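You operate a simulated robot arm through the tools that you are given. There is no shell and no other tool. Be economical: measure what you need, move in short steps, check, and stop when the job is done.

Carry out the task below with a simulated robot arm. There is one attempt and no reset: what you move stays moved.

Task
Wax the middle of the red-dot nail brush's back in the clamping jig.
Fine: clamp it first and leave it clamped; use the green pad and the green box; pad back on the black mat, lid shut; the other brush stays unwaxed. Set down upright: green pad. A coat counts when it lies all over at full strength: go over it till it gets no stronger.

The check looks at the end state, three seconds after you hand in, the way a careful person would. Anything else that was tipped, shoved, dropped, spilled or broken makes it a failure. Lids that push on must go on centred and level and be pressed home; caps that screw on are set level and turned clockwise until they are tight.

Robot
A 6-joint arm with a two-finger parallel gripper, fixed in place. Base frame: the origin is at the foot of the arm, x ahead of it, y to its left, z up; the work surface is at about z = 0.78. Lengths are in m, angles in degrees, forces in N, time in s.
With the tool pointing down near the work surface it reaches from about 0.24 to 0.64 m from the base axis. Its first joint turns from -66.0 to 66.0 degrees. Payload 2.7 kg.
The TCP is the grasp point between the finger pads, 0.023 m short of the fingertips. In the tool frame z runs along the fingers and y along their closing line. Largest opening 0.094 m; finger width 0.038, thickness 0.01; the body of the gripper, 0.054 by 0.096 m, starts 0.039 m behind the TCP.
Orientation is that of the tool frame in the base frame, as a unit quaternion [x, y, z, w]. With the fingers straight down and closing along the base's y, the tool's x points along the base's -x, its y along +y and its z along -z.

Tools
- The arm moves only by the tool send_rows. Its argument "motion" is a list of rows, each a list of 7 numbers: the shift along the tool's x, y, z in units of 500 mm (1.0 is 500 mm), then the turn, a rotation vector about the tool's x, y, z in units of 45 degrees (1.0 is 45 degrees), then the opening in per cent of the stroke, from 0 (shut) to 100 (fully open). In form: [[tx, ty, tz, wx, wy, wz, hand], ...]. A call has 1 to 20 rows; each row is the pose to reach, as a shift and turn from the pose commanded when the call began, along the tool's axes at that moment. A call with a number of a shift or a turn outside -1 to 1 is refused whole. Rows are played at 5 a second. More than 0.05 m and 8.6 degrees between two rows, or a gripper value outside its range, and nothing of the call is played. A pose out of reach is approached as far as the arm can. The call stops where the force on the tool passes 60 N (or 10 N more than at its start, if that is more) or the arm is blocked; 0.2 s more then pass. Each finger travels about 0.045 m/s and halts on what it meets, pressing with about 23 N; the grip force reading is that of the motor and also rises with nothing between the fingers. The clock runs only during rows and for 0.2 s after the last one: add rows that repeat a pose to give the fingers time. The reply holds the time, the measured pose of the TCP, the force on the tool along the base axes, the opening and the grip force, in the units named above and with some noise, with the torque about the TCP (base axes, N m) and any sound that the robot's microphone picked up.
- Cameras (640 x 400 px; columns grow to the right, rows downward): "scene" is fixed at [0.066, -0.4241, 1.4041]; the picture's right is [0.86, -0.51, 0.00], its down [-0.28, -0.48, -0.83] and it looks along [0.42, 0.71, -0.56] (base axes); focal length 369 px, centre (320, 200). "wrist" rides on the gripper at [0.086, 0.016, -0.074] in the tool frame; the picture's right is [-0.18, 0.98, 0.00], its down [-0.58, -0.11, -0.81] and it looks along [-0.79, -0.15, 0.59] (tool axes); focal length 243 px, centre (320, 200). There is no depth. A picture from a camera that has moved, and an enlarged one, comes with that camera's place and axes in the base frame and with its lens.
- snapshot(camera): a new picture of that camera. No time passes.
- zoom(camera, box): a new picture of the part [left, top, right, bottom] of that camera's present view, enlarged. No time passes.
- close_job(): hands the job in; it is judged then, once.

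Work in short steps. Places have to be worked out from the pictures, the camera data and where the tool is seen: move nearer, look again, correct. Check each grasp and each placing, and mend what went wrong. You have 120 turns and 64 pictures in all, those below and enlarged ones among them. Open the gripper and draw the arm clear of the work before you hand the job in, unless the task says otherwise; then end with one line.

The tools are called after "Emit:" as name(argument=value, ...) on one line, values as JSON. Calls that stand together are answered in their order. send_rows: Moves the arm, as the interface text tells. Its arguments: {"type":"object","properties":{"motion":{"type":"array"}},"required":["motion"]} The other tools are called the same way: snapshot (camera) takes a picture; zoom (camera, box) takes an enlarged picture of a part of a camera's view; close_job () hands the job in.

At the start:

```text
t: 0.0
tcp_pos: [0.3517, 0.0902, 1.1026]
orientation: [0.0, 1.0, 0.0, 0.0]
contact_force: [-0.9, 0.5, -0.8]
ft_torque: [-0.02, -0.02, 0.01]
grip_width: 0.0941
finger_force: 0.1
```

scene: 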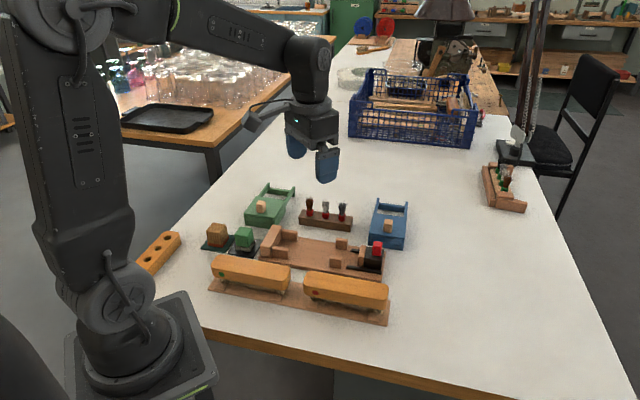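
wrist: 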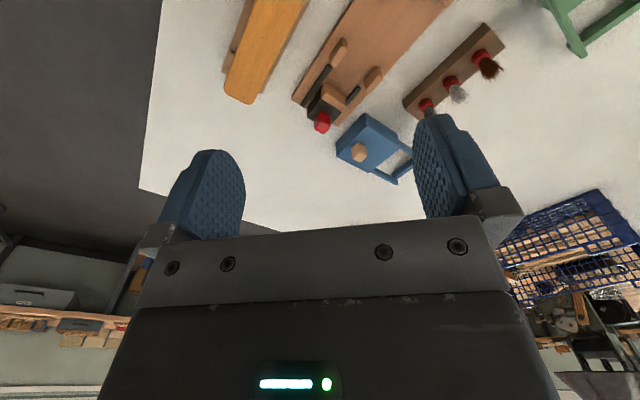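

I start by looking closely at the work area in the scene camera.

Emit:
zoom(camera="scene", box=[190, 170, 420, 330])

Emit:
zoom(camera="scene", box=[190, 170, 310, 260])

Emit:
zoom(camera="scene", box=[290, 190, 410, 290])

```text
2.50 times, centred on (305, 250) of scene
camera zoom: at [0.066, -0.4241, 1.4041], right [0.86, -0.51, 0.0], down [-0.28, -0.48, -0.83], along [0.42, 0.71, -0.56], focal length 923 px, centre (358, 75)
```

zoom: 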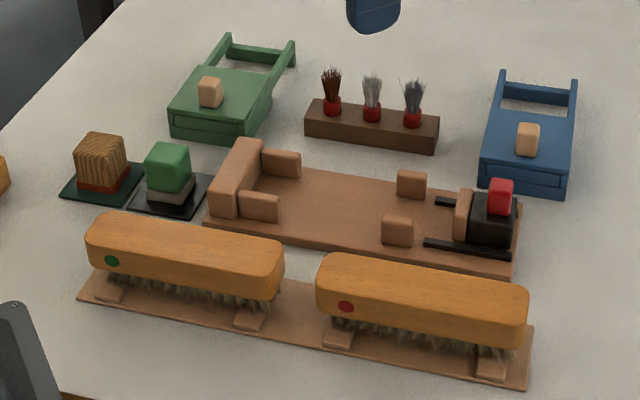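

```text
4.44 times, centred on (250, 215) of scene
camera zoom: at [0.066, -0.4241, 1.4041], right [0.86, -0.51, 0.0], down [-0.28, -0.48, -0.83], along [0.42, 0.71, -0.56], focal length 1642 px, centre (631, 133)
```

zoom: 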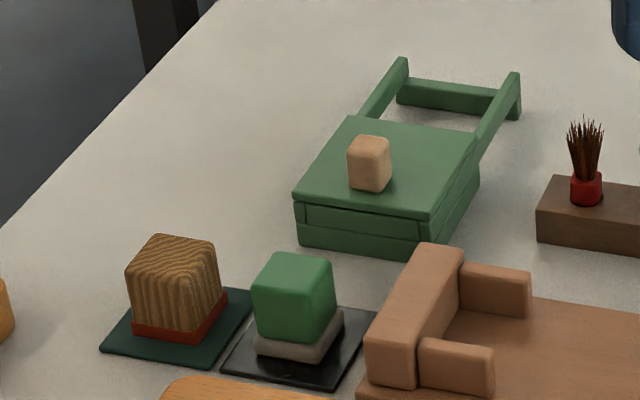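

```text
4.00 times, centred on (350, 240) of scene
camera zoom: at [0.066, -0.4241, 1.4041], right [0.86, -0.51, 0.0], down [-0.28, -0.48, -0.83], along [0.42, 0.71, -0.56], focal length 1477 px, centre (200, 40)
```

zoom: 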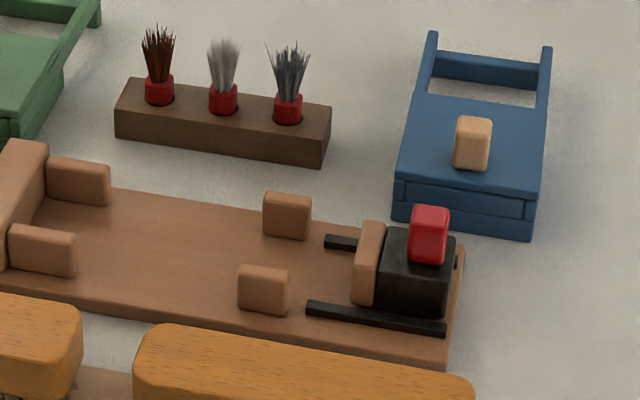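

The layout is rotated about -44°; the jig slider (red knob) is at the far-right end. I tilt the wrist to get an overhead view for measuring.

Emit:
send_rows(motion=[[0, 0.02, 0, 0, 0.156, 0, 100], [0, 0.04, -0.03, 0, 0.312, 0, 100], [0, 0.06, -0.06, 0, 0.468, 0, 100], [0, 0.06, -0.08, 0, 0.624, 0, 100], [0, 0.06, -0.1, 0, 0.78, 0, 100], [0, 0.06, -0.1, 0, 0.78, 0, 100]])

Emit:
snapshot(camera="wrist")

```text
t: 1.4
tcp_pos: [0.353, 0.119, 1.1536]
orientation: [0.0, 0.953, 0.0, -0.303]
contact_force: [0.3, -0.6, -0.6]
ft_torque: [-0.01, 0.02, -0.02]
grip_width: 0.0942
finger_force: 0.0
```

```text
58 pictures are left
camera wrist: at [0.3239, 0.1358, 1.2636], right [0.15, 0.98, -0.11], down [0.94, -0.11, 0.32], along [0.31, -0.15, -0.94], focal length 243 px, centre (320, 200)
```

wrist: 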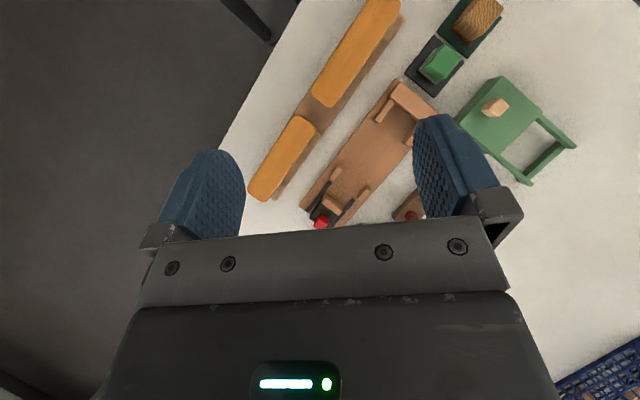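

This is a good overhead view; I enlarge it to measure.

Emit:
zoom(camera="wrist", box=[240, 80, 440, 230])

Emit:
zoom(camera="wrist", box=[380, 0, 600, 200])

```text
2.67 times, centred on (340, 155) of wrist
camera zoom: at [0.3239, 0.1358, 1.2636], right [0.15, 0.98, -0.11], down [0.94, -0.11, 0.32], along [0.31, -0.15, -0.94], focal length 647 px, centre (267, 320)
```

zoom: 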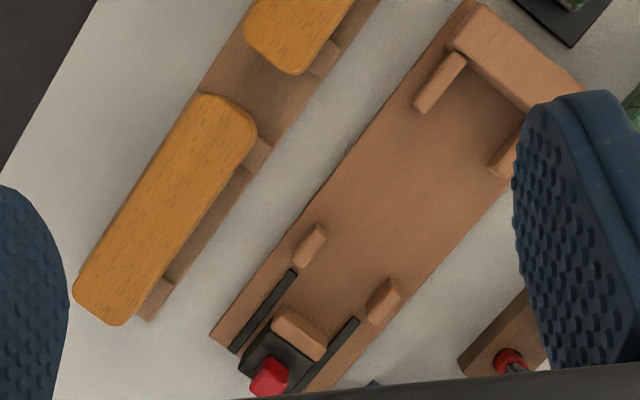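

```text
2.00 times, centred on (490, 100) of wrist
camera zoom: at [0.3239, 0.1358, 1.2636], right [0.15, 0.98, -0.11], down [0.94, -0.11, 0.32], along [0.31, -0.15, -0.94], focal length 485 px, centre (-20, 400)
```

zoom: 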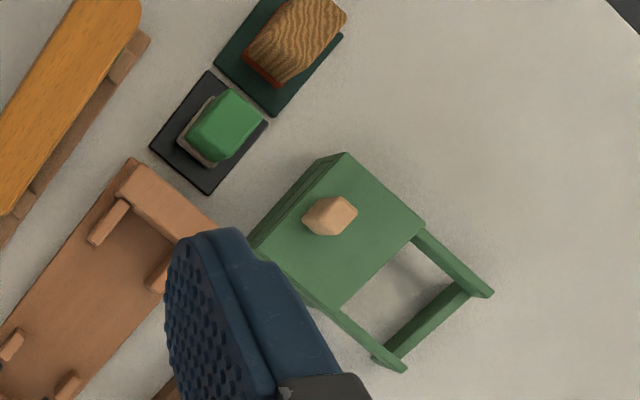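

Brush centre ≈ (0.383, 0.006), axis ≈ -44.3°. I undo the tilt now, then yaw the tool so the fingers close across the brush.

Emit:
send_rows(motion=[[0, 0, 0, 0, -0.156, 0, 100], [0, 0, 0, 0, -0.312, 0, 100], [0, 0, 0, 0, -0.468, 0, 100], [0, 0, 0, 0, -0.624, 0, 100], [0, 0, 0, 0, -0.78, 0, 100], [0, 0, 0, 0, -0.78, 0, 100]])

```text
t: 2.8
tcp_pos: [0.3507, 0.1194, 1.1534]
orientation: [0.0, 1.0, -0.001, 0.0]
contact_force: [-0.2, -0.3, 0.2]
ft_torque: [0.0, 0.0, 0.02]
grip_width: 0.0942
finger_force: 0.1
```

Yaw 44.3° and move above the red-dot brush at z≈1.0.

Emit:
send_rows(motion=[[-0.008, -0.028, 0.038, 0, 0, 0.123, 100], [-0.016, -0.057, 0.077, 0, 0, 0.246, 100], [-0.024, -0.085, 0.115, 0, 0, 0.369, 100], [-0.032, -0.113, 0.153, 0, 0, 0.492, 100], [-0.04, -0.142, 0.192, 0, 0, 0.615, 100], [-0.048, -0.17, 0.23, 0, 0, 0.738, 100], [-0.056, -0.198, 0.268, 0, 0, 0.861, 100], [-0.064, -0.227, 0.307, 0, 0, 0.984, 100], [-0.064, -0.227, 0.307, 0, 0, 0.984, 100]])

Emit:
snapshot(camera="wrist")

Emit:
snapshot(camera="scene")

```text
t: 4.8
tcp_pos: [0.3847, 0.0047, 0.9981]
orientation: [0.378, 0.926, 0.001, 0.001]
contact_force: [0.8, -0.4, -0.1]
ft_torque: [-0.02, 0.06, 0.02]
grip_width: 0.094
finger_force: 0.1
```

```text
55 pictures are left
camera wrist: at [0.3334, 0.0774, 1.0729], right [0.82, 0.57, 0.0], down [0.34, -0.48, 0.81], along [0.46, -0.66, -0.59], focal length 243 px, centre (320, 200)
```

wrist: 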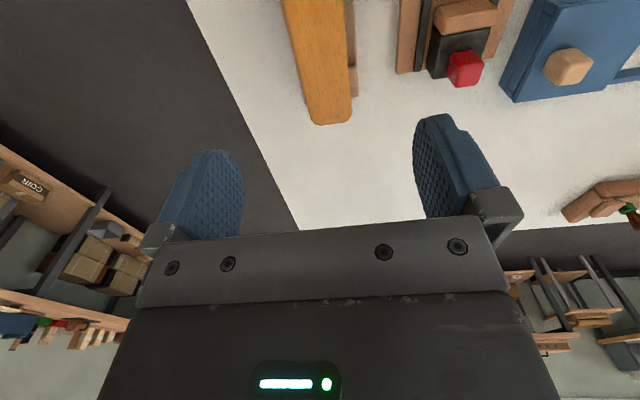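

```text
54 pictures are left
```

scene: 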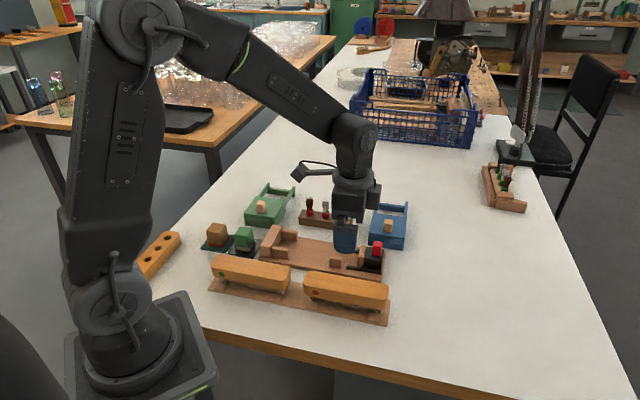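

TCP lies within ~3 mm of the brush's centre. I descend to z≈0.87 and check.

Emit:
send_rows(motion=[[0, -0.001, 0.06, 0, 0, 0, 100], [0, -0.002, 0.12, 0, 0, 0, 100], [0, -0.003, 0.18, 0, 0, 0, 100], [0, -0.003, 0.23, 0, 0, 0, 100], [0, -0.003, 0.256, 0, 0, 0, 100], [0, -0.003, 0.256, 0, 0, 0, 100]])

Emit:
zoom(camera="scene", box=[260, 210, 420, 330])

Emit:
snapshot(camera="wrist")

```text
t: 6.2
tcp_pos: [0.384, 0.0065, 0.8719]
orientation: [0.377, 0.926, 0.0, 0.001]
contact_force: [0.5, -0.4, 0.2]
ft_torque: [0.04, -0.03, 0.0]
grip_width: 0.0941
finger_force: 0.0
```

```text
3.33 times, centred on (340, 270) of scene
camera zoom: at [0.066, -0.4241, 1.4041], right [0.86, -0.51, 0.0], down [-0.28, -0.48, -0.83], along [0.42, 0.71, -0.56], focal length 1231 px, centre (253, -33)
```

zoom: 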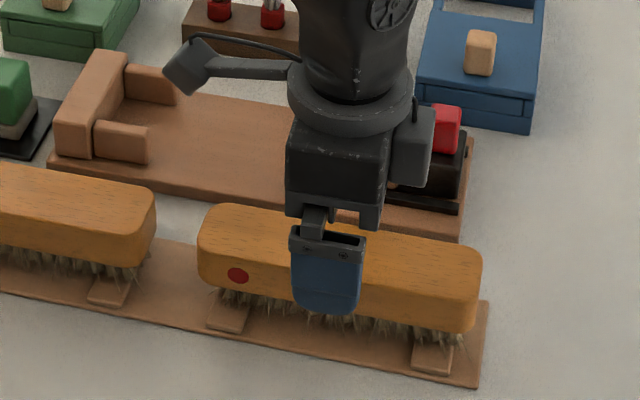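

```text
52 pictures are left
camera wrist: at [0.332, 0.0776, 0.945], right [0.82, 0.57, 0.0], down [0.34, -0.48, 0.81], along [0.46, -0.66, -0.59], focal length 243 px, centre (320, 200)
```

wrist: 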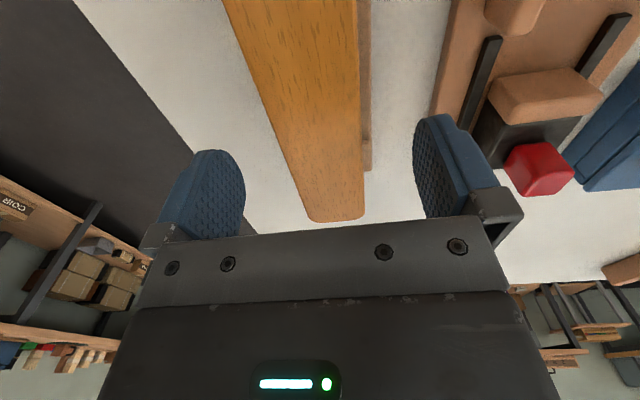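

Brush is centred between the fingers. Descend to z≈0.824 and close.

Emit:
send_rows(motion=[[0, 0, 0.035, 0, 0, 0, 100], [0, 0, 0.07, 0, 0, 0, 100], [0, 0, 0.095, 0, 0, 0, 100], [0, 0, 0.095, 0, 0, 0, 70], [0, 0, 0.095, 0, 0, 0, 50], [0, 0, 0.095, 0, 0, 0, 30], [0, 0, 0.095, 0, 0, 0, 20], [0, 0, 0.095, 0, 0, 0, 20], [0, 0, 0.095, 0, 0, 0, 20]])

```text
t: 8.2
tcp_pos: [0.382, 0.0069, 0.8241]
orientation: [0.377, 0.926, 0.0, 0.0]
contact_force: [1.0, -0.3, 0.9]
ft_torque: [-0.03, -0.05, 0.05]
grip_width: 0.0458
finger_force: 23.1
```

Gripped at 0.0458 m width. Lift straight up 9 cm and look.

Emit:
send_rows(motion=[[0, 0, -0.03, 0, 0, 0, 20], [0, 0, -0.08, 0, 0, 0, 20], [0, 0, -0.13, 0, 0, 0, 20], [0, 0, -0.18, 0, 0, 0, 20], [0, 0, -0.18, 0, 0, 0, 20]])

Emit:
snapshot(camera="wrist")

Emit:
zoom(camera="scene", box=[200, 170, 420, 330])

```text
t: 9.4
tcp_pos: [0.3815, 0.0047, 0.9136]
orientation: [0.377, 0.926, 0.0, -0.001]
contact_force: [-0.4, -1.2, -2.8]
ft_torque: [-0.03, 0.01, -0.02]
grip_width: 0.0459
finger_force: 23.0
```

```text
51 pictures are left
camera wrist: at [0.331, 0.0767, 0.9872], right [0.82, 0.57, 0.0], down [0.34, -0.48, 0.81], along [0.46, -0.66, -0.59], focal length 243 px, centre (320, 200)
```

wrist: 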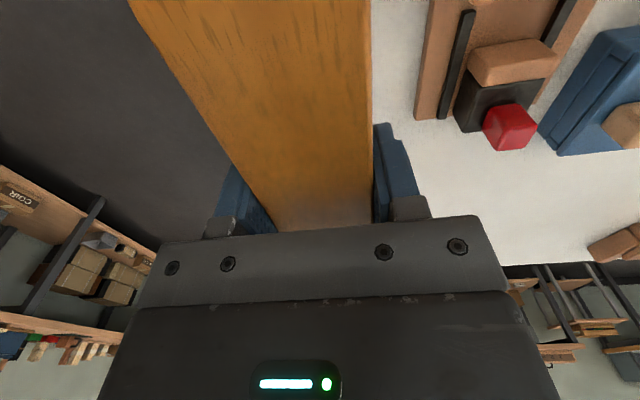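

```text
2.50 times, centred on (310, 250) of scene
camera zoom: at [0.066, -0.4241, 1.4041], right [0.86, -0.51, 0.0], down [-0.28, -0.48, -0.83], along [0.42, 0.71, -0.56], focal length 923 px, centre (345, 75)
```

zoom: 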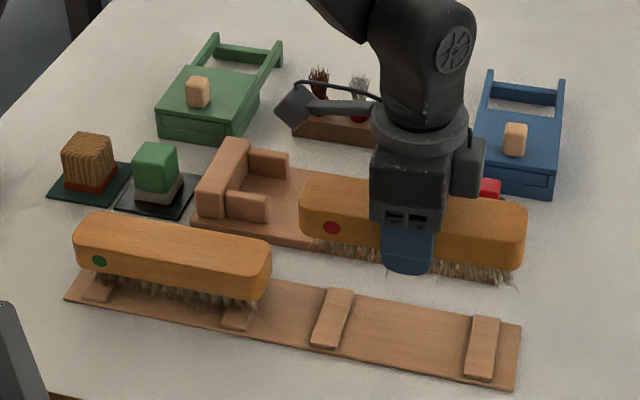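

Brush held level, centred on TCP. Move over the jig (target centre ≈ (0.404, 0.168)) staying high.

Emit:
send_rows(motion=[[0.03, 0.04, 0, 0, 0, 0, 20], [0.07, 0.095, 0, 0, 0, 0, 20], [0.11, 0.15, 0, 0, 0, 0, 20], [0.15, 0.205, 0, 0, 0, 0, 20], [0.18, 0.245, 0, 0, 0, 0, 20], [0.196, 0.266, 0, 0, 0, 0, 20], [0.196, 0.266, 0, 0, 0, 0, 20]])

Emit:
snapshot(camera="wrist")

Emit:
zoom(camera="scene", box=[230, 170, 410, 300])

```text
t: 11.0
tcp_pos: [0.4046, 0.1691, 0.9144]
orientation: [0.378, 0.926, 0.0, 0.0]
contact_force: [-0.1, 0.0, -2.2]
ft_torque: [-0.03, -0.04, -0.03]
grip_width: 0.0461
finger_force: 22.7
```

```text
49 pictures are left
camera wrist: at [0.3545, 0.2412, 0.9886], right [0.82, 0.57, 0.0], down [0.34, -0.48, 0.81], along [0.46, -0.66, -0.59], focal length 243 px, centre (320, 200)
```

wrist: 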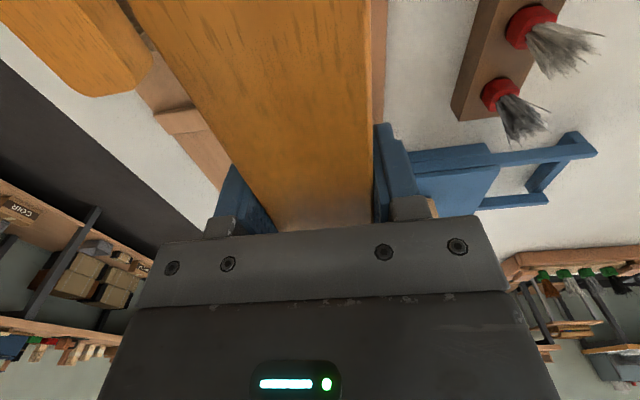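

```text
3.08 times, centred on (320, 235) of scene
camera zoom: at [0.0661, -0.4241, 1.4041], right [0.86, -0.51, 0.0], down [-0.28, -0.48, -0.83], along [0.42, 0.71, -0.56], focal length 1136 px, centre (320, 92)
```

zoom: 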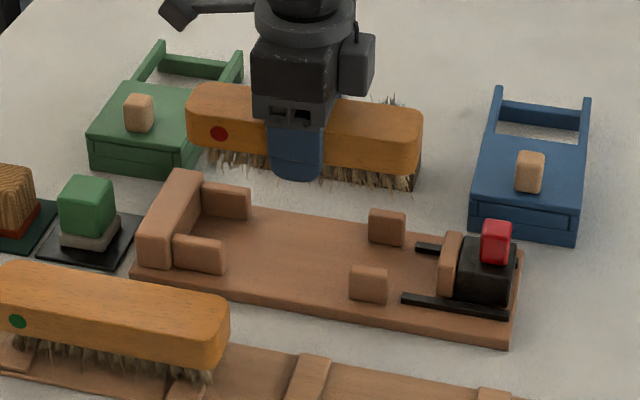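

Clear jig view: guides' centreline v≈0.399 and room u 0.077–0.284, so I correct 4–5 mm sideways and lower to just above the guides.

Emit:
send_rows(motion=[[-0.003, -0.009, 0.03, 0, 0, 0, 20], [-0.006, -0.009, 0.07, 0, 0, 0, 20], [-0.006, -0.009, 0.1, 0, 0, 0, 20], [-0.006, -0.009, 0.1, 0, 0, 0, 20]])

Emit:
zoom(camera="scene", box=[230, 170, 410, 300])

Emit:
snapshot(camera="wrist")

```text
t: 12.0
tcp_pos: [0.4042, 0.1629, 0.8633]
orientation: [0.377, 0.926, 0.0, 0.0]
contact_force: [0.3, 0.2, -1.8]
ft_torque: [0.01, -0.02, 0.0]
grip_width: 0.0462
finger_force: 22.8
```

```text
3.08 times, centred on (320, 235) of scene
camera zoom: at [0.0661, -0.4241, 1.4041], right [0.86, -0.51, 0.0], down [-0.28, -0.48, -0.83], along [0.42, 0.71, -0.56], focal length 1136 px, centre (320, 92)
```

zoom: 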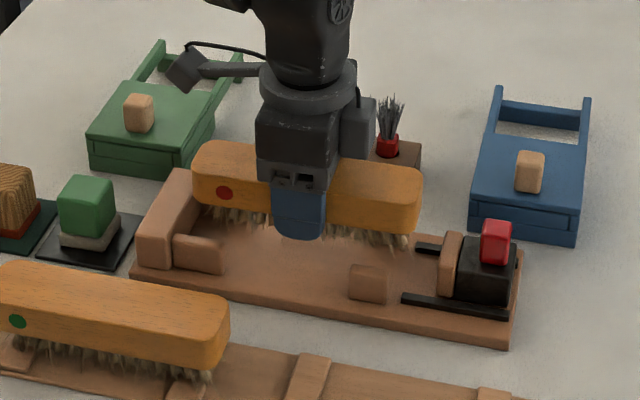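

```text
46 pictures are left
camera wrist: at [0.3532, 0.2353, 0.938], right [0.82, 0.57, 0.0], down [0.34, -0.48, 0.81], along [0.46, -0.66, -0.59], focal length 243 px, centre (320, 200)
```

wrist: 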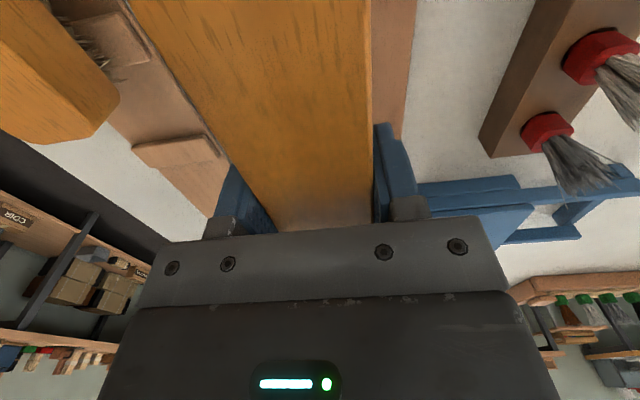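

The sideways fit is about ±5 mm; I lower slightly more and check the gap at the front guides closely before inserting.

Emit:
send_rows(motion=[[0, 0, 0.013, 0, 0, 0, 20], [0, 0, 0.026, 0, 0, 0, 20], [0, 0, 0.026, 0, 0, 0, 20]])

Emit:
zoom(camera="scene", box=[265, 210, 385, 280])

```text
t: 12.8
tcp_pos: [0.4051, 0.1638, 0.8509]
orientation: [0.377, 0.926, 0.0, 0.0]
contact_force: [0.3, 0.2, -2.5]
ft_torque: [-0.01, -0.01, -0.03]
grip_width: 0.0458
finger_force: 22.5
```

```text
5.33 times, centred on (325, 245) of scene
camera zoom: at [0.0661, -0.4241, 1.4041], right [0.86, -0.51, 0.0], down [-0.28, -0.48, -0.83], along [0.42, 0.71, -0.56], focal length 1970 px, centre (293, -40)
```

zoom: 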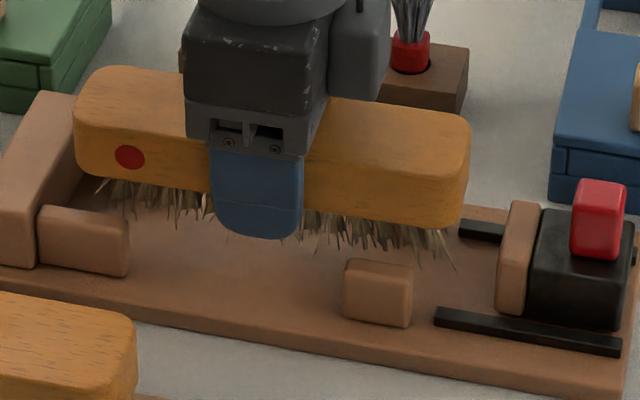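

Careful reprojection says the brush is within ~1–2 mm of the guide centreline; I nudge +1.5 mm and lower gently in small steps.

Emit:
send_rows(motion=[[0, 0.003, 0.006, 0, 0, 0, 20], [0, 0.003, 0.014, 0, 0, 0, 20], [0, 0.003, 0.022, 0, 0, 0, 20], [0, 0.003, 0.03, 0, 0, 0, 20], [0, 0.003, 0.03, 0, 0, 0, 20]])

Emit:
zoom(camera="scene", box=[265, 210, 385, 280])

```text
t: 14.0
tcp_pos: [0.4052, 0.1648, 0.8354]
orientation: [0.377, 0.926, 0.0, 0.0]
contact_force: [0.4, 0.1, -2.1]
ft_torque: [0.0, -0.02, -0.01]
grip_width: 0.046
finger_force: 22.8
```

```text
5.33 times, centred on (325, 245) of scene
camera zoom: at [0.0661, -0.4241, 1.4041], right [0.86, -0.51, 0.0], down [-0.28, -0.48, -0.83], along [0.42, 0.71, -0.56], focal length 1970 px, centre (293, -40)
```

zoom: 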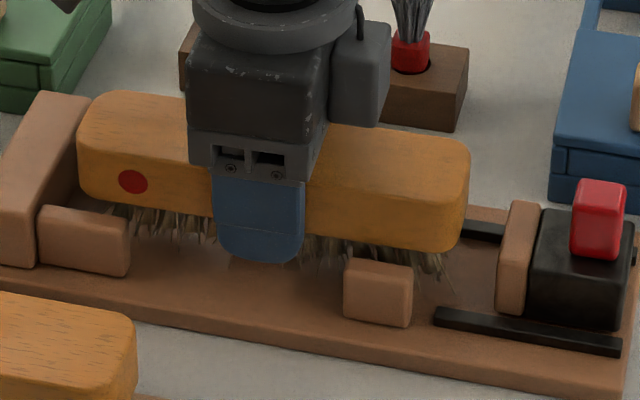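

No contact, bristles dropping behind the front guides. Continue gently to where the force rises.

Emit:
send_rows(motion=[[0, 0, 0.006, 0, 0, 0, 20], [0, 0, 0.012, 0, 0, 0, 20], [0, 0, 0.016, 0, 0, 0, 20], [0, 0, 0.016, 0, 0, 0, 20]])

```text
t: 15.0
tcp_pos: [0.4053, 0.1655, 0.8271]
orientation: [0.377, 0.926, 0.0, -0.001]
contact_force: [-0.5, -1.2, -1.9]
ft_torque: [0.02, 0.0, 0.03]
grip_width: 0.0459
finger_force: 22.8
```

Emit:
send_rows(motion=[[0, 0, 0.004, 0, 0, 0, 20], [0, 0, 0.007, 0, 0, 0, 20], [0, 0, 0.007, 0, 0, 0, 20]])

Emit:
zoom(camera="scene", box=[265, 210, 385, 280])

```text
t: 15.8
tcp_pos: [0.4071, 0.1653, 0.8254]
orientation: [0.377, 0.926, 0.001, 0.001]
contact_force: [-7.0, -1.7, 20.2]
ft_torque: [-0.18, 0.25, -0.11]
grip_width: 0.0457
finger_force: 23.1
```

```text
5.33 times, centred on (325, 245) of scene
camera zoom: at [0.0657, -0.4243, 1.404], right [0.86, -0.51, 0.0], down [-0.28, -0.48, -0.83], along [0.42, 0.71, -0.56], focal length 1970 px, centre (293, -40)
```

zoom: 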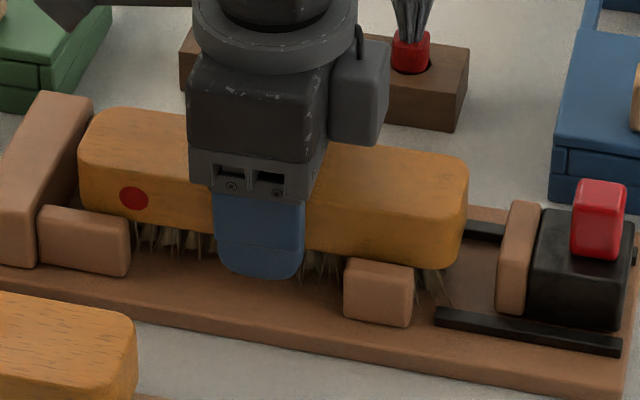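

Contact (20 N) at z≈0.825 as predicted for bristles on the jig floor. Back off slightly, open partly and rise.

Emit:
send_rows(motion=[[0, 0, -0.006, 0, 0, 0, 20], [0, 0, -0.006, 0, 0, 0, 20], [0, 0, -0.006, 0, 0, 0, 50], [0, 0, -0.006, 0, 0, 0, 70], [0, 0, -0.006, 0, 0, 0, 70], [0, 0, -0.04, 0, 0, 0, 70], [0, 0, -0.1, 0, 0, 0, 70], [0, 0, -0.17, 0, 0, 0, 70], [0, 0, -0.25, 0, 0, 0, 70], [0, 0, -0.25, 0, 0, 0, 70]])

Emit:
snapshot(camera="wrist")

Emit:
zoom(camera="scene", box=[265, 190, 385, 280])

```text
t: 18.0
tcp_pos: [0.4053, 0.1641, 0.9477]
orientation: [0.377, 0.926, 0.0, 0.0]
contact_force: [0.7, -0.1, 0.6]
ft_torque: [-0.01, -0.06, -0.01]
grip_width: 0.0657
finger_force: 0.0
```

```text
42 pictures are left
camera wrist: at [0.3546, 0.236, 1.0234], right [0.82, 0.57, 0.0], down [0.34, -0.48, 0.81], along [0.46, -0.66, -0.59], focal length 243 px, centre (320, 200)
```

wrist: 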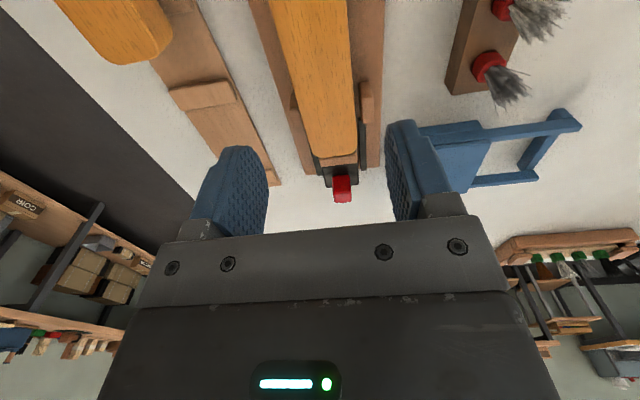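

```text
4.44 times, centred on (325, 235) of scene
camera zoom: at [0.066, -0.4241, 1.4041], right [0.86, -0.51, 0.0], down [-0.28, -0.48, -0.83], along [0.42, 0.71, -0.56], focal length 1642 px, centre (298, 44)
```

zoom: 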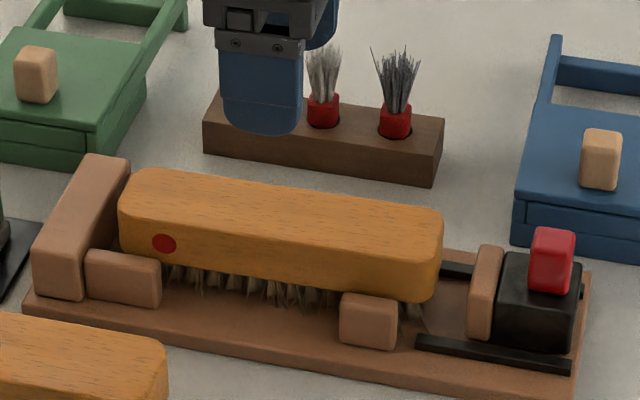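

The brush sits squarely between guides near the stop. I look closer at the slider and knob before clamping.

Emit:
zoom(camera="scene", box=[335, 225, 395, 275])

Emit:
zoom(camera="wrist", box=[280, 110, 400, 210])

```text
8.00 times, centred on (365, 250) of scene
camera zoom: at [0.066, -0.4241, 1.4041], right [0.86, -0.51, 0.0], down [-0.28, -0.48, -0.83], along [0.42, 0.71, -0.56], focal length 2955 px, centre (-40, -200)
```

zoom: 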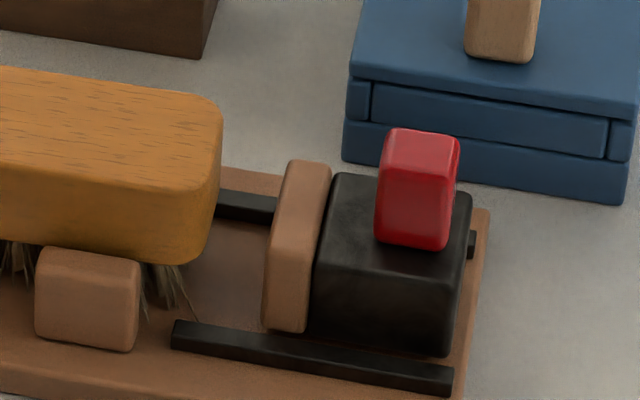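

```text
4.00 times, centred on (340, 160) of wrist
camera zoom: at [0.3546, 0.236, 1.0234], right [0.82, 0.57, 0.0], down [0.34, -0.48, 0.81], along [0.46, -0.66, -0.59], focal length 970 px, centre (240, 360)
```

zoom: 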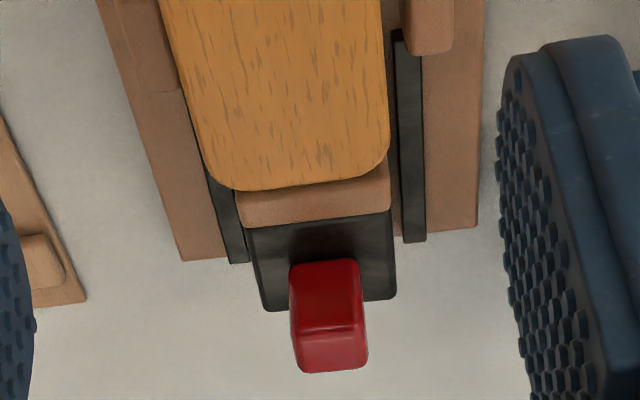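

Knob centre ≈ u 0.316, v 0.400, block top ≈ 0.826, knob top ≈ 0.856. Move over the knob, descend so tips stay just above the block, and grip it.

Emit:
send_rows(motion=[[-0.06, 0, 0, 0, 0, 0, 70], [-0.14, 0, 0, 0, 0, 0, 70], [-0.22, 0, 0.02, 0, 0, 0, 70], [-0.282, -0.002, 0.05, 0, 0, 0, 70], [-0.282, -0.002, 0.1, 0, 0, 0, 70], [-0.282, -0.002, 0.15, 0, 0, 0, 70], [-0.282, -0.002, 0.15, 0, 0, 0, 70]])

Emit:
zoom(camera="scene", box=[305, 200, 425, 280])

```text
t: 19.6
tcp_pos: [0.5063, 0.0656, 0.8744]
orientation: [0.377, 0.926, 0.0, 0.0]
contact_force: [-0.3, -0.3, -0.2]
ft_torque: [0.0, 0.01, -0.04]
grip_width: 0.0656
finger_force: 0.1
```

```text
5.00 times, centred on (365, 240) of scene
camera zoom: at [0.066, -0.4241, 1.4041], right [0.86, -0.51, 0.0], down [-0.28, -0.48, -0.83], along [0.42, 0.71, -0.56], focal length 1847 px, centre (95, 0)
```

zoom: 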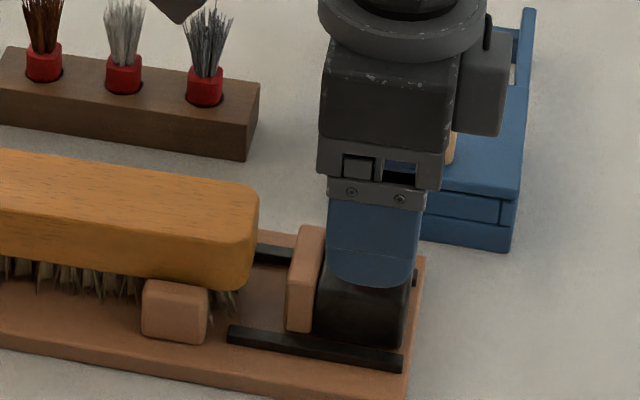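

Aligned with the knob. Descend 2 cm and close on it.

Emit:
send_rows(motion=[[0, 0, 0.02, 0, 0, 0, 70], [0, 0, 0.04, 0, 0, 0, 70], [0, 0, 0.04, 0, 0, 0, 40], [0, 0, 0.04, 0, 0, 0, 15], [0, 0, 0.04, 0, 0, 0, 10], [0, 0, 0.04, 0, 0, 0, 10], [0, 0, 0.04, 0, 0, 0, 10]])

```text
t: 21.2
tcp_pos: [0.5068, 0.0666, 0.8546]
orientation: [0.378, 0.926, 0.001, 0.0]
contact_force: [3.7, 4.9, -3.9]
ft_torque: [-0.58, -0.34, -0.95]
grip_width: 0.0216
finger_force: 45.0
```

Knob gripped (0.0216 m). Slide it toward the stop in small steps.

Emit:
send_rows(motion=[[0.01, 0, 0, 0, 0, 0, 10], [0.02, 0, 0, 0, 0, 0, 10], [0.03, 0, 0, 0, 0, 0, 10], [0.04, 0, 0, 0, 0, 0, 10], [0.04, 0, 0, 0, 0, 0, 10]])

Emit:
zoom(camera="scene", box=[265, 190, 385, 280])

```text
t: 22.4
tcp_pos: [0.4917, 0.0805, 0.8545]
orientation: [0.376, 0.926, 0.001, 0.0]
contact_force: [13.8, 12.2, -9.5]
ft_torque: [0.28, 0.27, -1.05]
grip_width: 0.0219
finger_force: 45.5
```

```text
4.44 times, centred on (325, 235) of scene
camera zoom: at [0.0665, -0.4238, 1.4041], right [0.86, -0.51, 0.0], down [-0.28, -0.48, -0.83], along [0.42, 0.71, -0.56], focal length 1642 px, centre (298, 44)
```

zoom: 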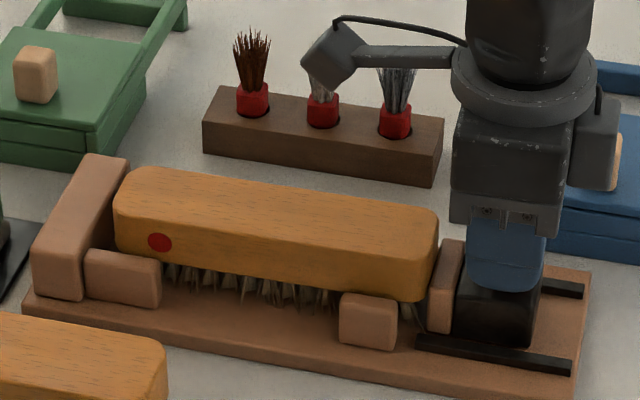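

The jaw reached the brush and is nudging it; side force of 18 N along +v means my grip is ~1 mm off, so I relax that and continue toward the stop.

Emit:
send_rows(motion=[[0.005, 0.003, 0, 0, 0, 0, 10], [0.01, 0.004, 0, 0, 0, 0, 10], [0.015, 0.004, 0, 0, 0, 0, 10], [0.02, 0.004, 0, 0, 0, 0, 10], [0.02, 0.004, 0, 0, 0, 0, 10]])

```text
t: 23.6
tcp_pos: [0.489, 0.0854, 0.8537]
orientation: [0.378, 0.926, 0.0, 0.0]
contact_force: [23.5, -20.8, -6.3]
ft_torque: [-0.53, 0.01, -0.99]
grip_width: 0.0224
finger_force: 45.6
```

Now 31 N resisting along the slide. Look whether the brush touches the stop and jaw.

Emit:
zoom(camera="scene", box=[265, 190, 385, 280])

```text
4.44 times, centred on (325, 235) of scene
camera zoom: at [0.0667, -0.4246, 1.4039], right [0.86, -0.51, 0.0], down [-0.28, -0.48, -0.83], along [0.42, 0.71, -0.56], focal length 1642 px, centre (298, 44)
```

zoom: 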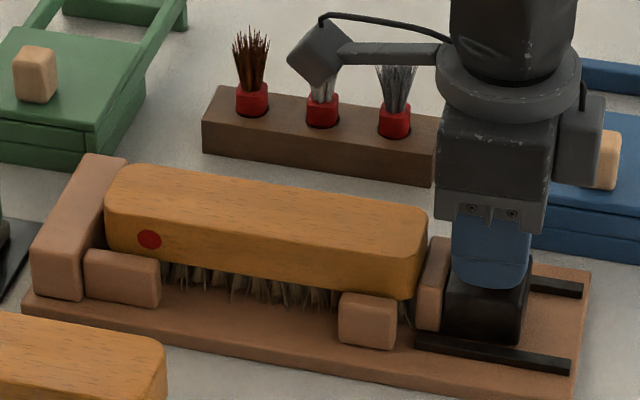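

Brush is against the stop and the jaw is on it. Press a bit harder to make sure it is clamped home, then hold.

Emit:
send_rows(motion=[[0.004, 0, 0, 0, 0, 0, 10], [0.008, 0, 0, 0, 0, 0, 10], [0.008, 0, 0, 0, 0, 0, 10]])

```text
t: 24.4
tcp_pos: [0.4846, 0.0887, 0.8544]
orientation: [0.378, 0.926, 0.001, 0.002]
contact_force: [22.3, -22.5, 2.8]
ft_torque: [-0.28, -0.2, -0.98]
grip_width: 0.022
finger_force: 45.1
```

It moved ~4 mm at unchanged force; check what moved.

Emit:
zoom(camera="scene", box=[265, 190, 385, 280])

```text
4.44 times, centred on (325, 235) of scene
camera zoom: at [0.0665, -0.4247, 1.4039], right [0.86, -0.51, 0.0], down [-0.28, -0.48, -0.83], along [0.42, 0.71, -0.56], focal length 1642 px, centre (298, 44)
```

zoom: 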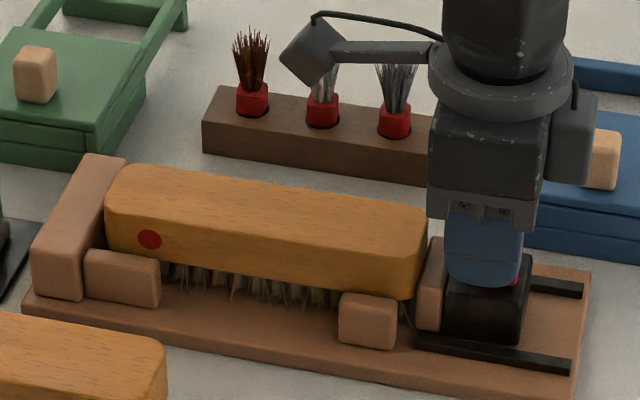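

The jaw is home; only my fingers slipped along the knob at ~31 N. Release, rise, and see if the jaw stays.

Emit:
send_rows(motion=[[0, 0, 0, 0, 0, 0, 40], [0, 0, 0, 0, 0, 0, 70], [0, 0, 0, 0, 0, 0, 70], [0, 0, -0.05, 0, 0, 0, 70], [0, 0, -0.12, 0, 0, 0, 70], [0.04, 0, -0.19, 0, 0, 0, 70], [0.04, 0, -0.19, 0, 0, 0, 70]])

Emit:
zoom(camera="scene", box=[265, 190, 385, 280])

Emit:
snapshot(camera="wrist")

```text
t: 26.0
tcp_pos: [0.4657, 0.105, 0.9492]
orientation: [0.377, 0.926, 0.0, 0.0]
contact_force: [0.1, 0.0, -0.5]
ft_torque: [0.01, 0.01, 0.02]
grip_width: 0.0661
finger_force: 0.0
```

```text
4.44 times, centred on (325, 235) of scene
camera zoom: at [0.066, -0.4241, 1.4041], right [0.86, -0.51, 0.0], down [-0.28, -0.48, -0.83], along [0.42, 0.71, -0.56], focal length 1642 px, centre (298, 44)
```

zoom: 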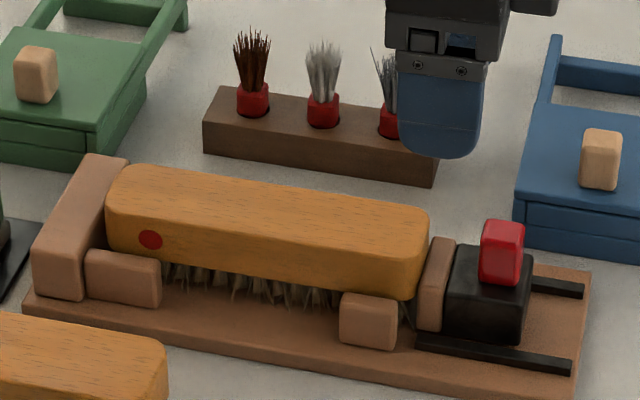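

```text
33 pictures are left
camera wrist: at [0.4166, 0.177, 1.024], right [0.82, 0.57, 0.0], down [0.34, -0.48, 0.81], along [0.46, -0.66, -0.59], focal length 243 px, centre (320, 200)
```

wrist: 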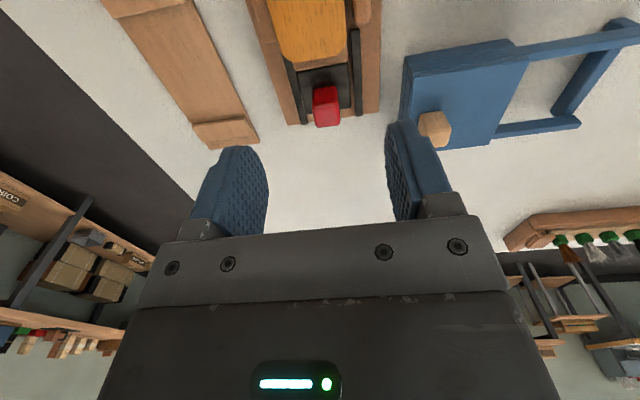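

The jaw stays tight on the brush against the stop: clamped. Next, the green box: knob ≈ (0.345, 0.359), lid slides along +v. I hover above its knob.

Emit:
send_rows(motion=[[0.066, 0.02, 0, 0, 0, 0, 70], [0.132, 0.045, 0, 0, 0, 0, 70], [0.198, 0.07, 0, 0, 0, 0, 70], [0.264, 0.095, 0, 0, 0, 0, 70], [0.33, 0.12, 0, 0, 0, 0, 70], [0.396, 0.145, 0, 0, 0, 0, 70], [0.462, 0.17, 0, 0, 0, 0, 70], [0.528, 0.195, 0, 0, 0, 0, 70], [0.528, 0.195, 0, 0, 0, 0, 70]])

Emit:
snapshot(camera="wrist")

Emit:
zoom(camera="scene", box=[190, 160, 310, 260])

```text
t: 28.0
tcp_pos: [0.3484, 0.3592, 0.9504]
orientation: [0.377, 0.926, -0.001, 0.0]
contact_force: [0.6, -0.2, -0.3]
ft_torque: [0.02, 0.0, 0.0]
grip_width: 0.066
finger_force: 0.2
```

```text
32 pictures are left
camera wrist: at [0.2973, 0.4312, 1.0244], right [0.82, 0.57, 0.0], down [0.34, -0.48, 0.81], along [0.46, -0.66, -0.59], focal length 243 px, centre (320, 200)
```

wrist: 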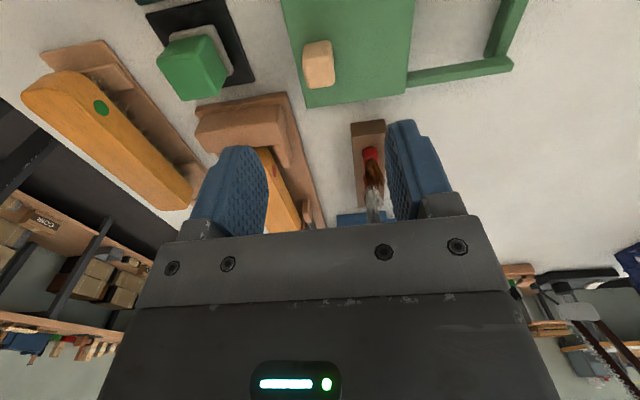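

```text
4.00 times, centred on (250, 210) of scene
camera zoom: at [0.066, -0.4241, 1.4041], right [0.86, -0.51, 0.0], down [-0.28, -0.48, -0.83], along [0.42, 0.71, -0.56], focal length 1477 px, centre (600, 160)
```

zoom: 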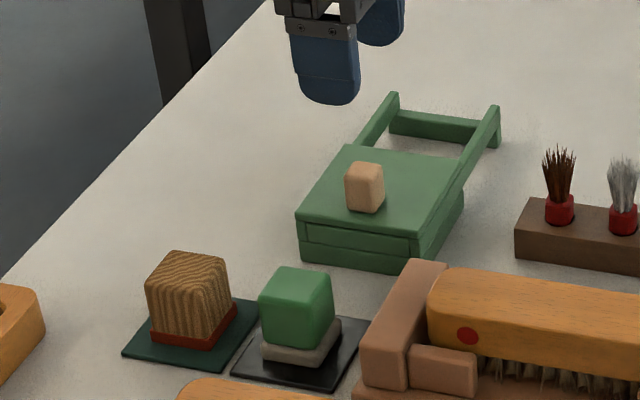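

Knob is 6 mm toward -u from TCP, same v. Correct, descend to z≈0.847 and grip it.

Emit:
send_rows(motion=[[0.006, 0, 0.05, 0, 0, 0, 70], [0.012, 0, 0.1, 0, 0, 0, 70], [0.012, 0, 0.15, 0, 0, 0, 70], [0.012, 0, 0.19, 0, 0, 0, 70], [0.012, 0, 0.207, 0, 0, 0, 70], [0.012, 0, 0.207, 0, 0, 0, 45], [0.012, 0, 0.207, 0, 0, 0, 20], [0.012, 0, 0.207, 0, 0, 0, 15], [0.012, 0, 0.207, 0, 0, 0, 15]])

```text
t: 30.0
tcp_pos: [0.3433, 0.3624, 0.846]
orientation: [0.378, 0.926, 0.0, 0.0]
contact_force: [3.0, 5.0, -3.3]
ft_torque: [-0.32, -0.03, -0.58]
grip_width: 0.0215
finger_force: 45.3
```

Knob gripped. Slide the lid back (+v) a little and check.

Emit:
send_rows(motion=[[0, 0.015, 0, 0, 0, 0, 15], [0, 0.03, 0, 0, 0, 0, 15], [0, 0.05, 0, 0, 0, 0, 15], [0, 0.05, 0, 0, 0, 0, 15]])

Emit:
zoom(camera="scene", box=[190, 160, 310, 260])

```text
t: 31.0
tcp_pos: [0.362, 0.3812, 0.8453]
orientation: [0.377, 0.926, 0.0, -0.001]
contact_force: [2.6, -3.4, 4.0]
ft_torque: [0.2, 0.37, -0.78]
grip_width: 0.0218
finger_force: 45.0
```

```text
4.00 times, centred on (250, 210) of scene
camera zoom: at [0.066, -0.4243, 1.404], right [0.86, -0.51, 0.0], down [-0.28, -0.48, -0.83], along [0.42, 0.71, -0.56], focal length 1477 px, centre (600, 160)
```

zoom: 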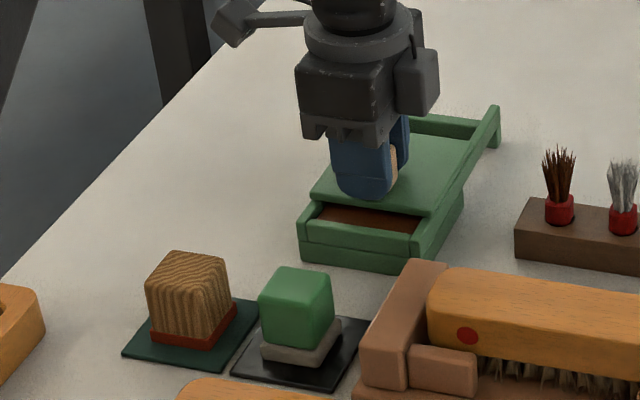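

It opens, showing brown wax. Continue sliding to about 8 cm total.

Emit:
send_rows(motion=[[0, 0.02, 0, 0, 0, 0, 15], [0, 0.04, 0, 0, 0, 0, 15], [0, 0.06, 0, 0, 0, 0, 15], [0, 0.08, 0, 0, 0, 0, 15], [0, 0.1, 0, 0, 0, 0, 15], [0, 0.112, 0, 0, 0, 0, 15], [0, 0.112, 0, 0, 0, 0, 15]])

Emit:
zoom(camera="scene", box=[190, 160, 310, 260])

```text
t: 32.6
tcp_pos: [0.4016, 0.4201, 0.8452]
orientation: [0.377, 0.926, 0.0, 0.001]
contact_force: [10.8, -10.8, 7.5]
ft_torque: [-0.03, -0.01, -0.73]
grip_width: 0.0215
finger_force: 45.1
```

```text
4.00 times, centred on (250, 210) of scene
camera zoom: at [0.0662, -0.4245, 1.404], right [0.86, -0.51, 0.0], down [-0.28, -0.48, -0.83], along [0.42, 0.71, -0.56], focal length 1477 px, centre (600, 160)
```

zoom: 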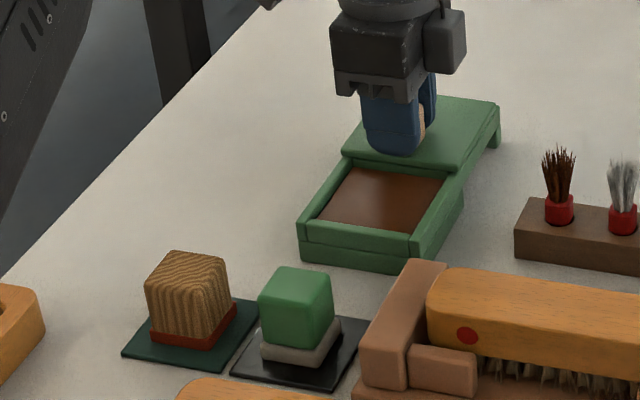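

Lid fully open. Release, rise, and move to hover over the green pad (≈ u -0.008, v 0.392).

Emit:
send_rows(motion=[[0, 0, 0, 0, 0, 0, 40], [0, 0, 0, 0, 0, 0, 70], [0, 0, 0, 0, 0, 0, 70], [0, 0, -0.06, 0, 0, 0, 70], [0, 0, -0.13, 0, 0, 0, 70], [0, -0.04, -0.21, 0, 0, 0, 80], [0, -0.12, -0.21, 0, 0, 0, 90], [0, -0.2, -0.21, 0, 0, 0, 100], [0, -0.28, -0.21, 0, 0, 0, 100], [0.004, -0.36, -0.21, 0, 0, 0, 100], [0.004, -0.378, -0.21, 0, 0, 0, 100], [0.004, -0.378, -0.21, 0, 0, 0, 100]])

Emit:
snapshot(camera="wrist")

Emit:
zoom(camera="scene", box=[190, 160, 310, 260])

```text
t: 35.2
tcp_pos: [0.2664, 0.2871, 0.9521]
orientation: [0.377, 0.926, 0.0, 0.0]
contact_force: [-0.2, 0.7, -0.7]
ft_torque: [0.0, 0.01, -0.02]
grip_width: 0.094
finger_force: 0.2
```

```text
28 pictures are left
camera wrist: at [0.2146, 0.3585, 1.0256], right [0.82, 0.58, 0.0], down [0.34, -0.48, 0.81], along [0.46, -0.66, -0.59], focal length 243 px, centre (320, 200)
```

wrist: 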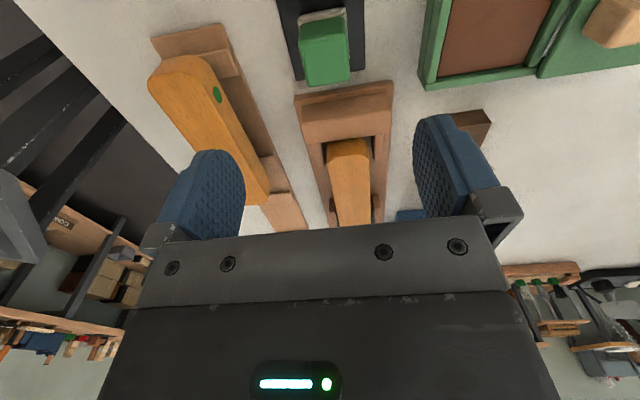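

```text
4.00 times, centred on (250, 210) of scene
camera zoom: at [0.066, -0.4242, 1.4041], right [0.86, -0.51, 0.0], down [-0.28, -0.48, -0.83], along [0.42, 0.71, -0.56], focal length 1477 px, centre (600, 160)
```

zoom: 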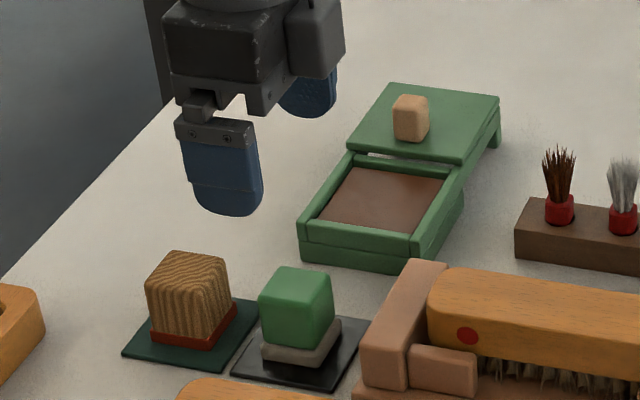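

Pad centre ≈ u -0.011, v 0.394, nearly below TCP. Descend to z≈0.823 and grip its green handle block.

Emit:
send_rows(motion=[[0.003, 0.004, 0.06, 0, 0, 0, 100], [0.003, 0.004, 0.13, 0, 0, 0, 100], [0.003, 0.004, 0.2, 0, 0, 0, 100], [0.003, 0.004, 0.24, 0, 0, 0, 100], [0.003, 0.004, 0.258, 0, 0, 0, 100], [0.003, 0.004, 0.258, 0, 0, 0, 100]])

Emit:
zoom(camera="scene", box=[190, 160, 310, 260])

```text
t: 36.6
tcp_pos: [0.2672, 0.2898, 0.8214]
orientation: [0.377, 0.926, 0.0, 0.0]
contact_force: [0.3, 0.1, 1.1]
ft_torque: [0.01, 0.01, 0.04]
grip_width: 0.0942
finger_force: 0.0
```

```text
4.00 times, centred on (250, 210) of scene
camera zoom: at [0.066, -0.4241, 1.4041], right [0.86, -0.51, 0.0], down [-0.28, -0.48, -0.83], along [0.42, 0.71, -0.56], focal length 1477 px, centre (600, 160)
```

zoom: 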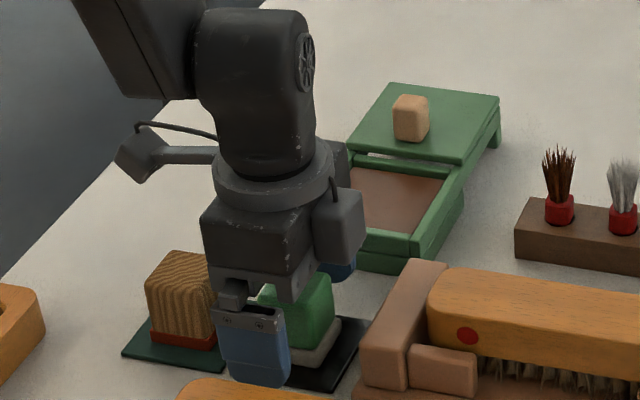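

Alignment OK (pad maybe 4 mm toward +u; I shift that), then close.

Emit:
send_rows(motion=[[-0.008, 0, 0, 0, 0, 0, 100], [-0.008, 0, 0, 0, 0, 0, 80], [-0.008, 0, 0, 0, 0, 0, 60], [-0.008, 0, 0, 0, 0, 0, 40], [-0.008, 0, 0, 0, 0, 0, 25], [-0.008, 0, 0, 0, 0, 0, 20], [-0.008, 0, 0, 0, 0, 0, 20], [-0.008, 0, 0, 0, 0, 0, 20]])

Emit:
snapshot(camera="wrist")

```text
t: 38.4
tcp_pos: [0.2704, 0.2868, 0.8223]
orientation: [0.377, 0.926, -0.001, 0.001]
contact_force: [-0.2, 0.8, 1.5]
ft_torque: [0.02, 0.01, 0.03]
grip_width: 0.0356
finger_force: 23.2
```

```text
25 pictures are left
camera wrist: at [0.2188, 0.3582, 0.8962], right [0.82, 0.57, 0.0], down [0.34, -0.48, 0.81], along [0.46, -0.66, -0.59], focal length 243 px, centre (320, 200)
```

wrist: 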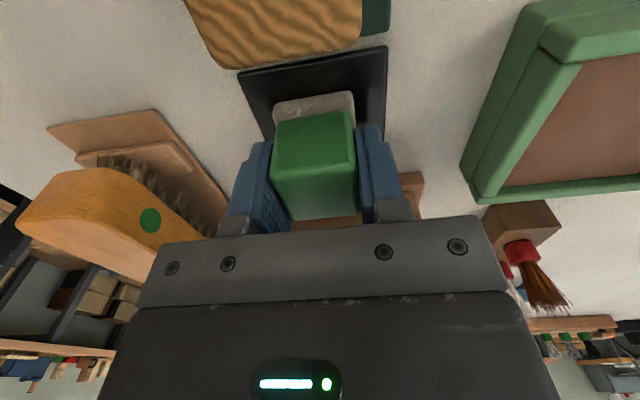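

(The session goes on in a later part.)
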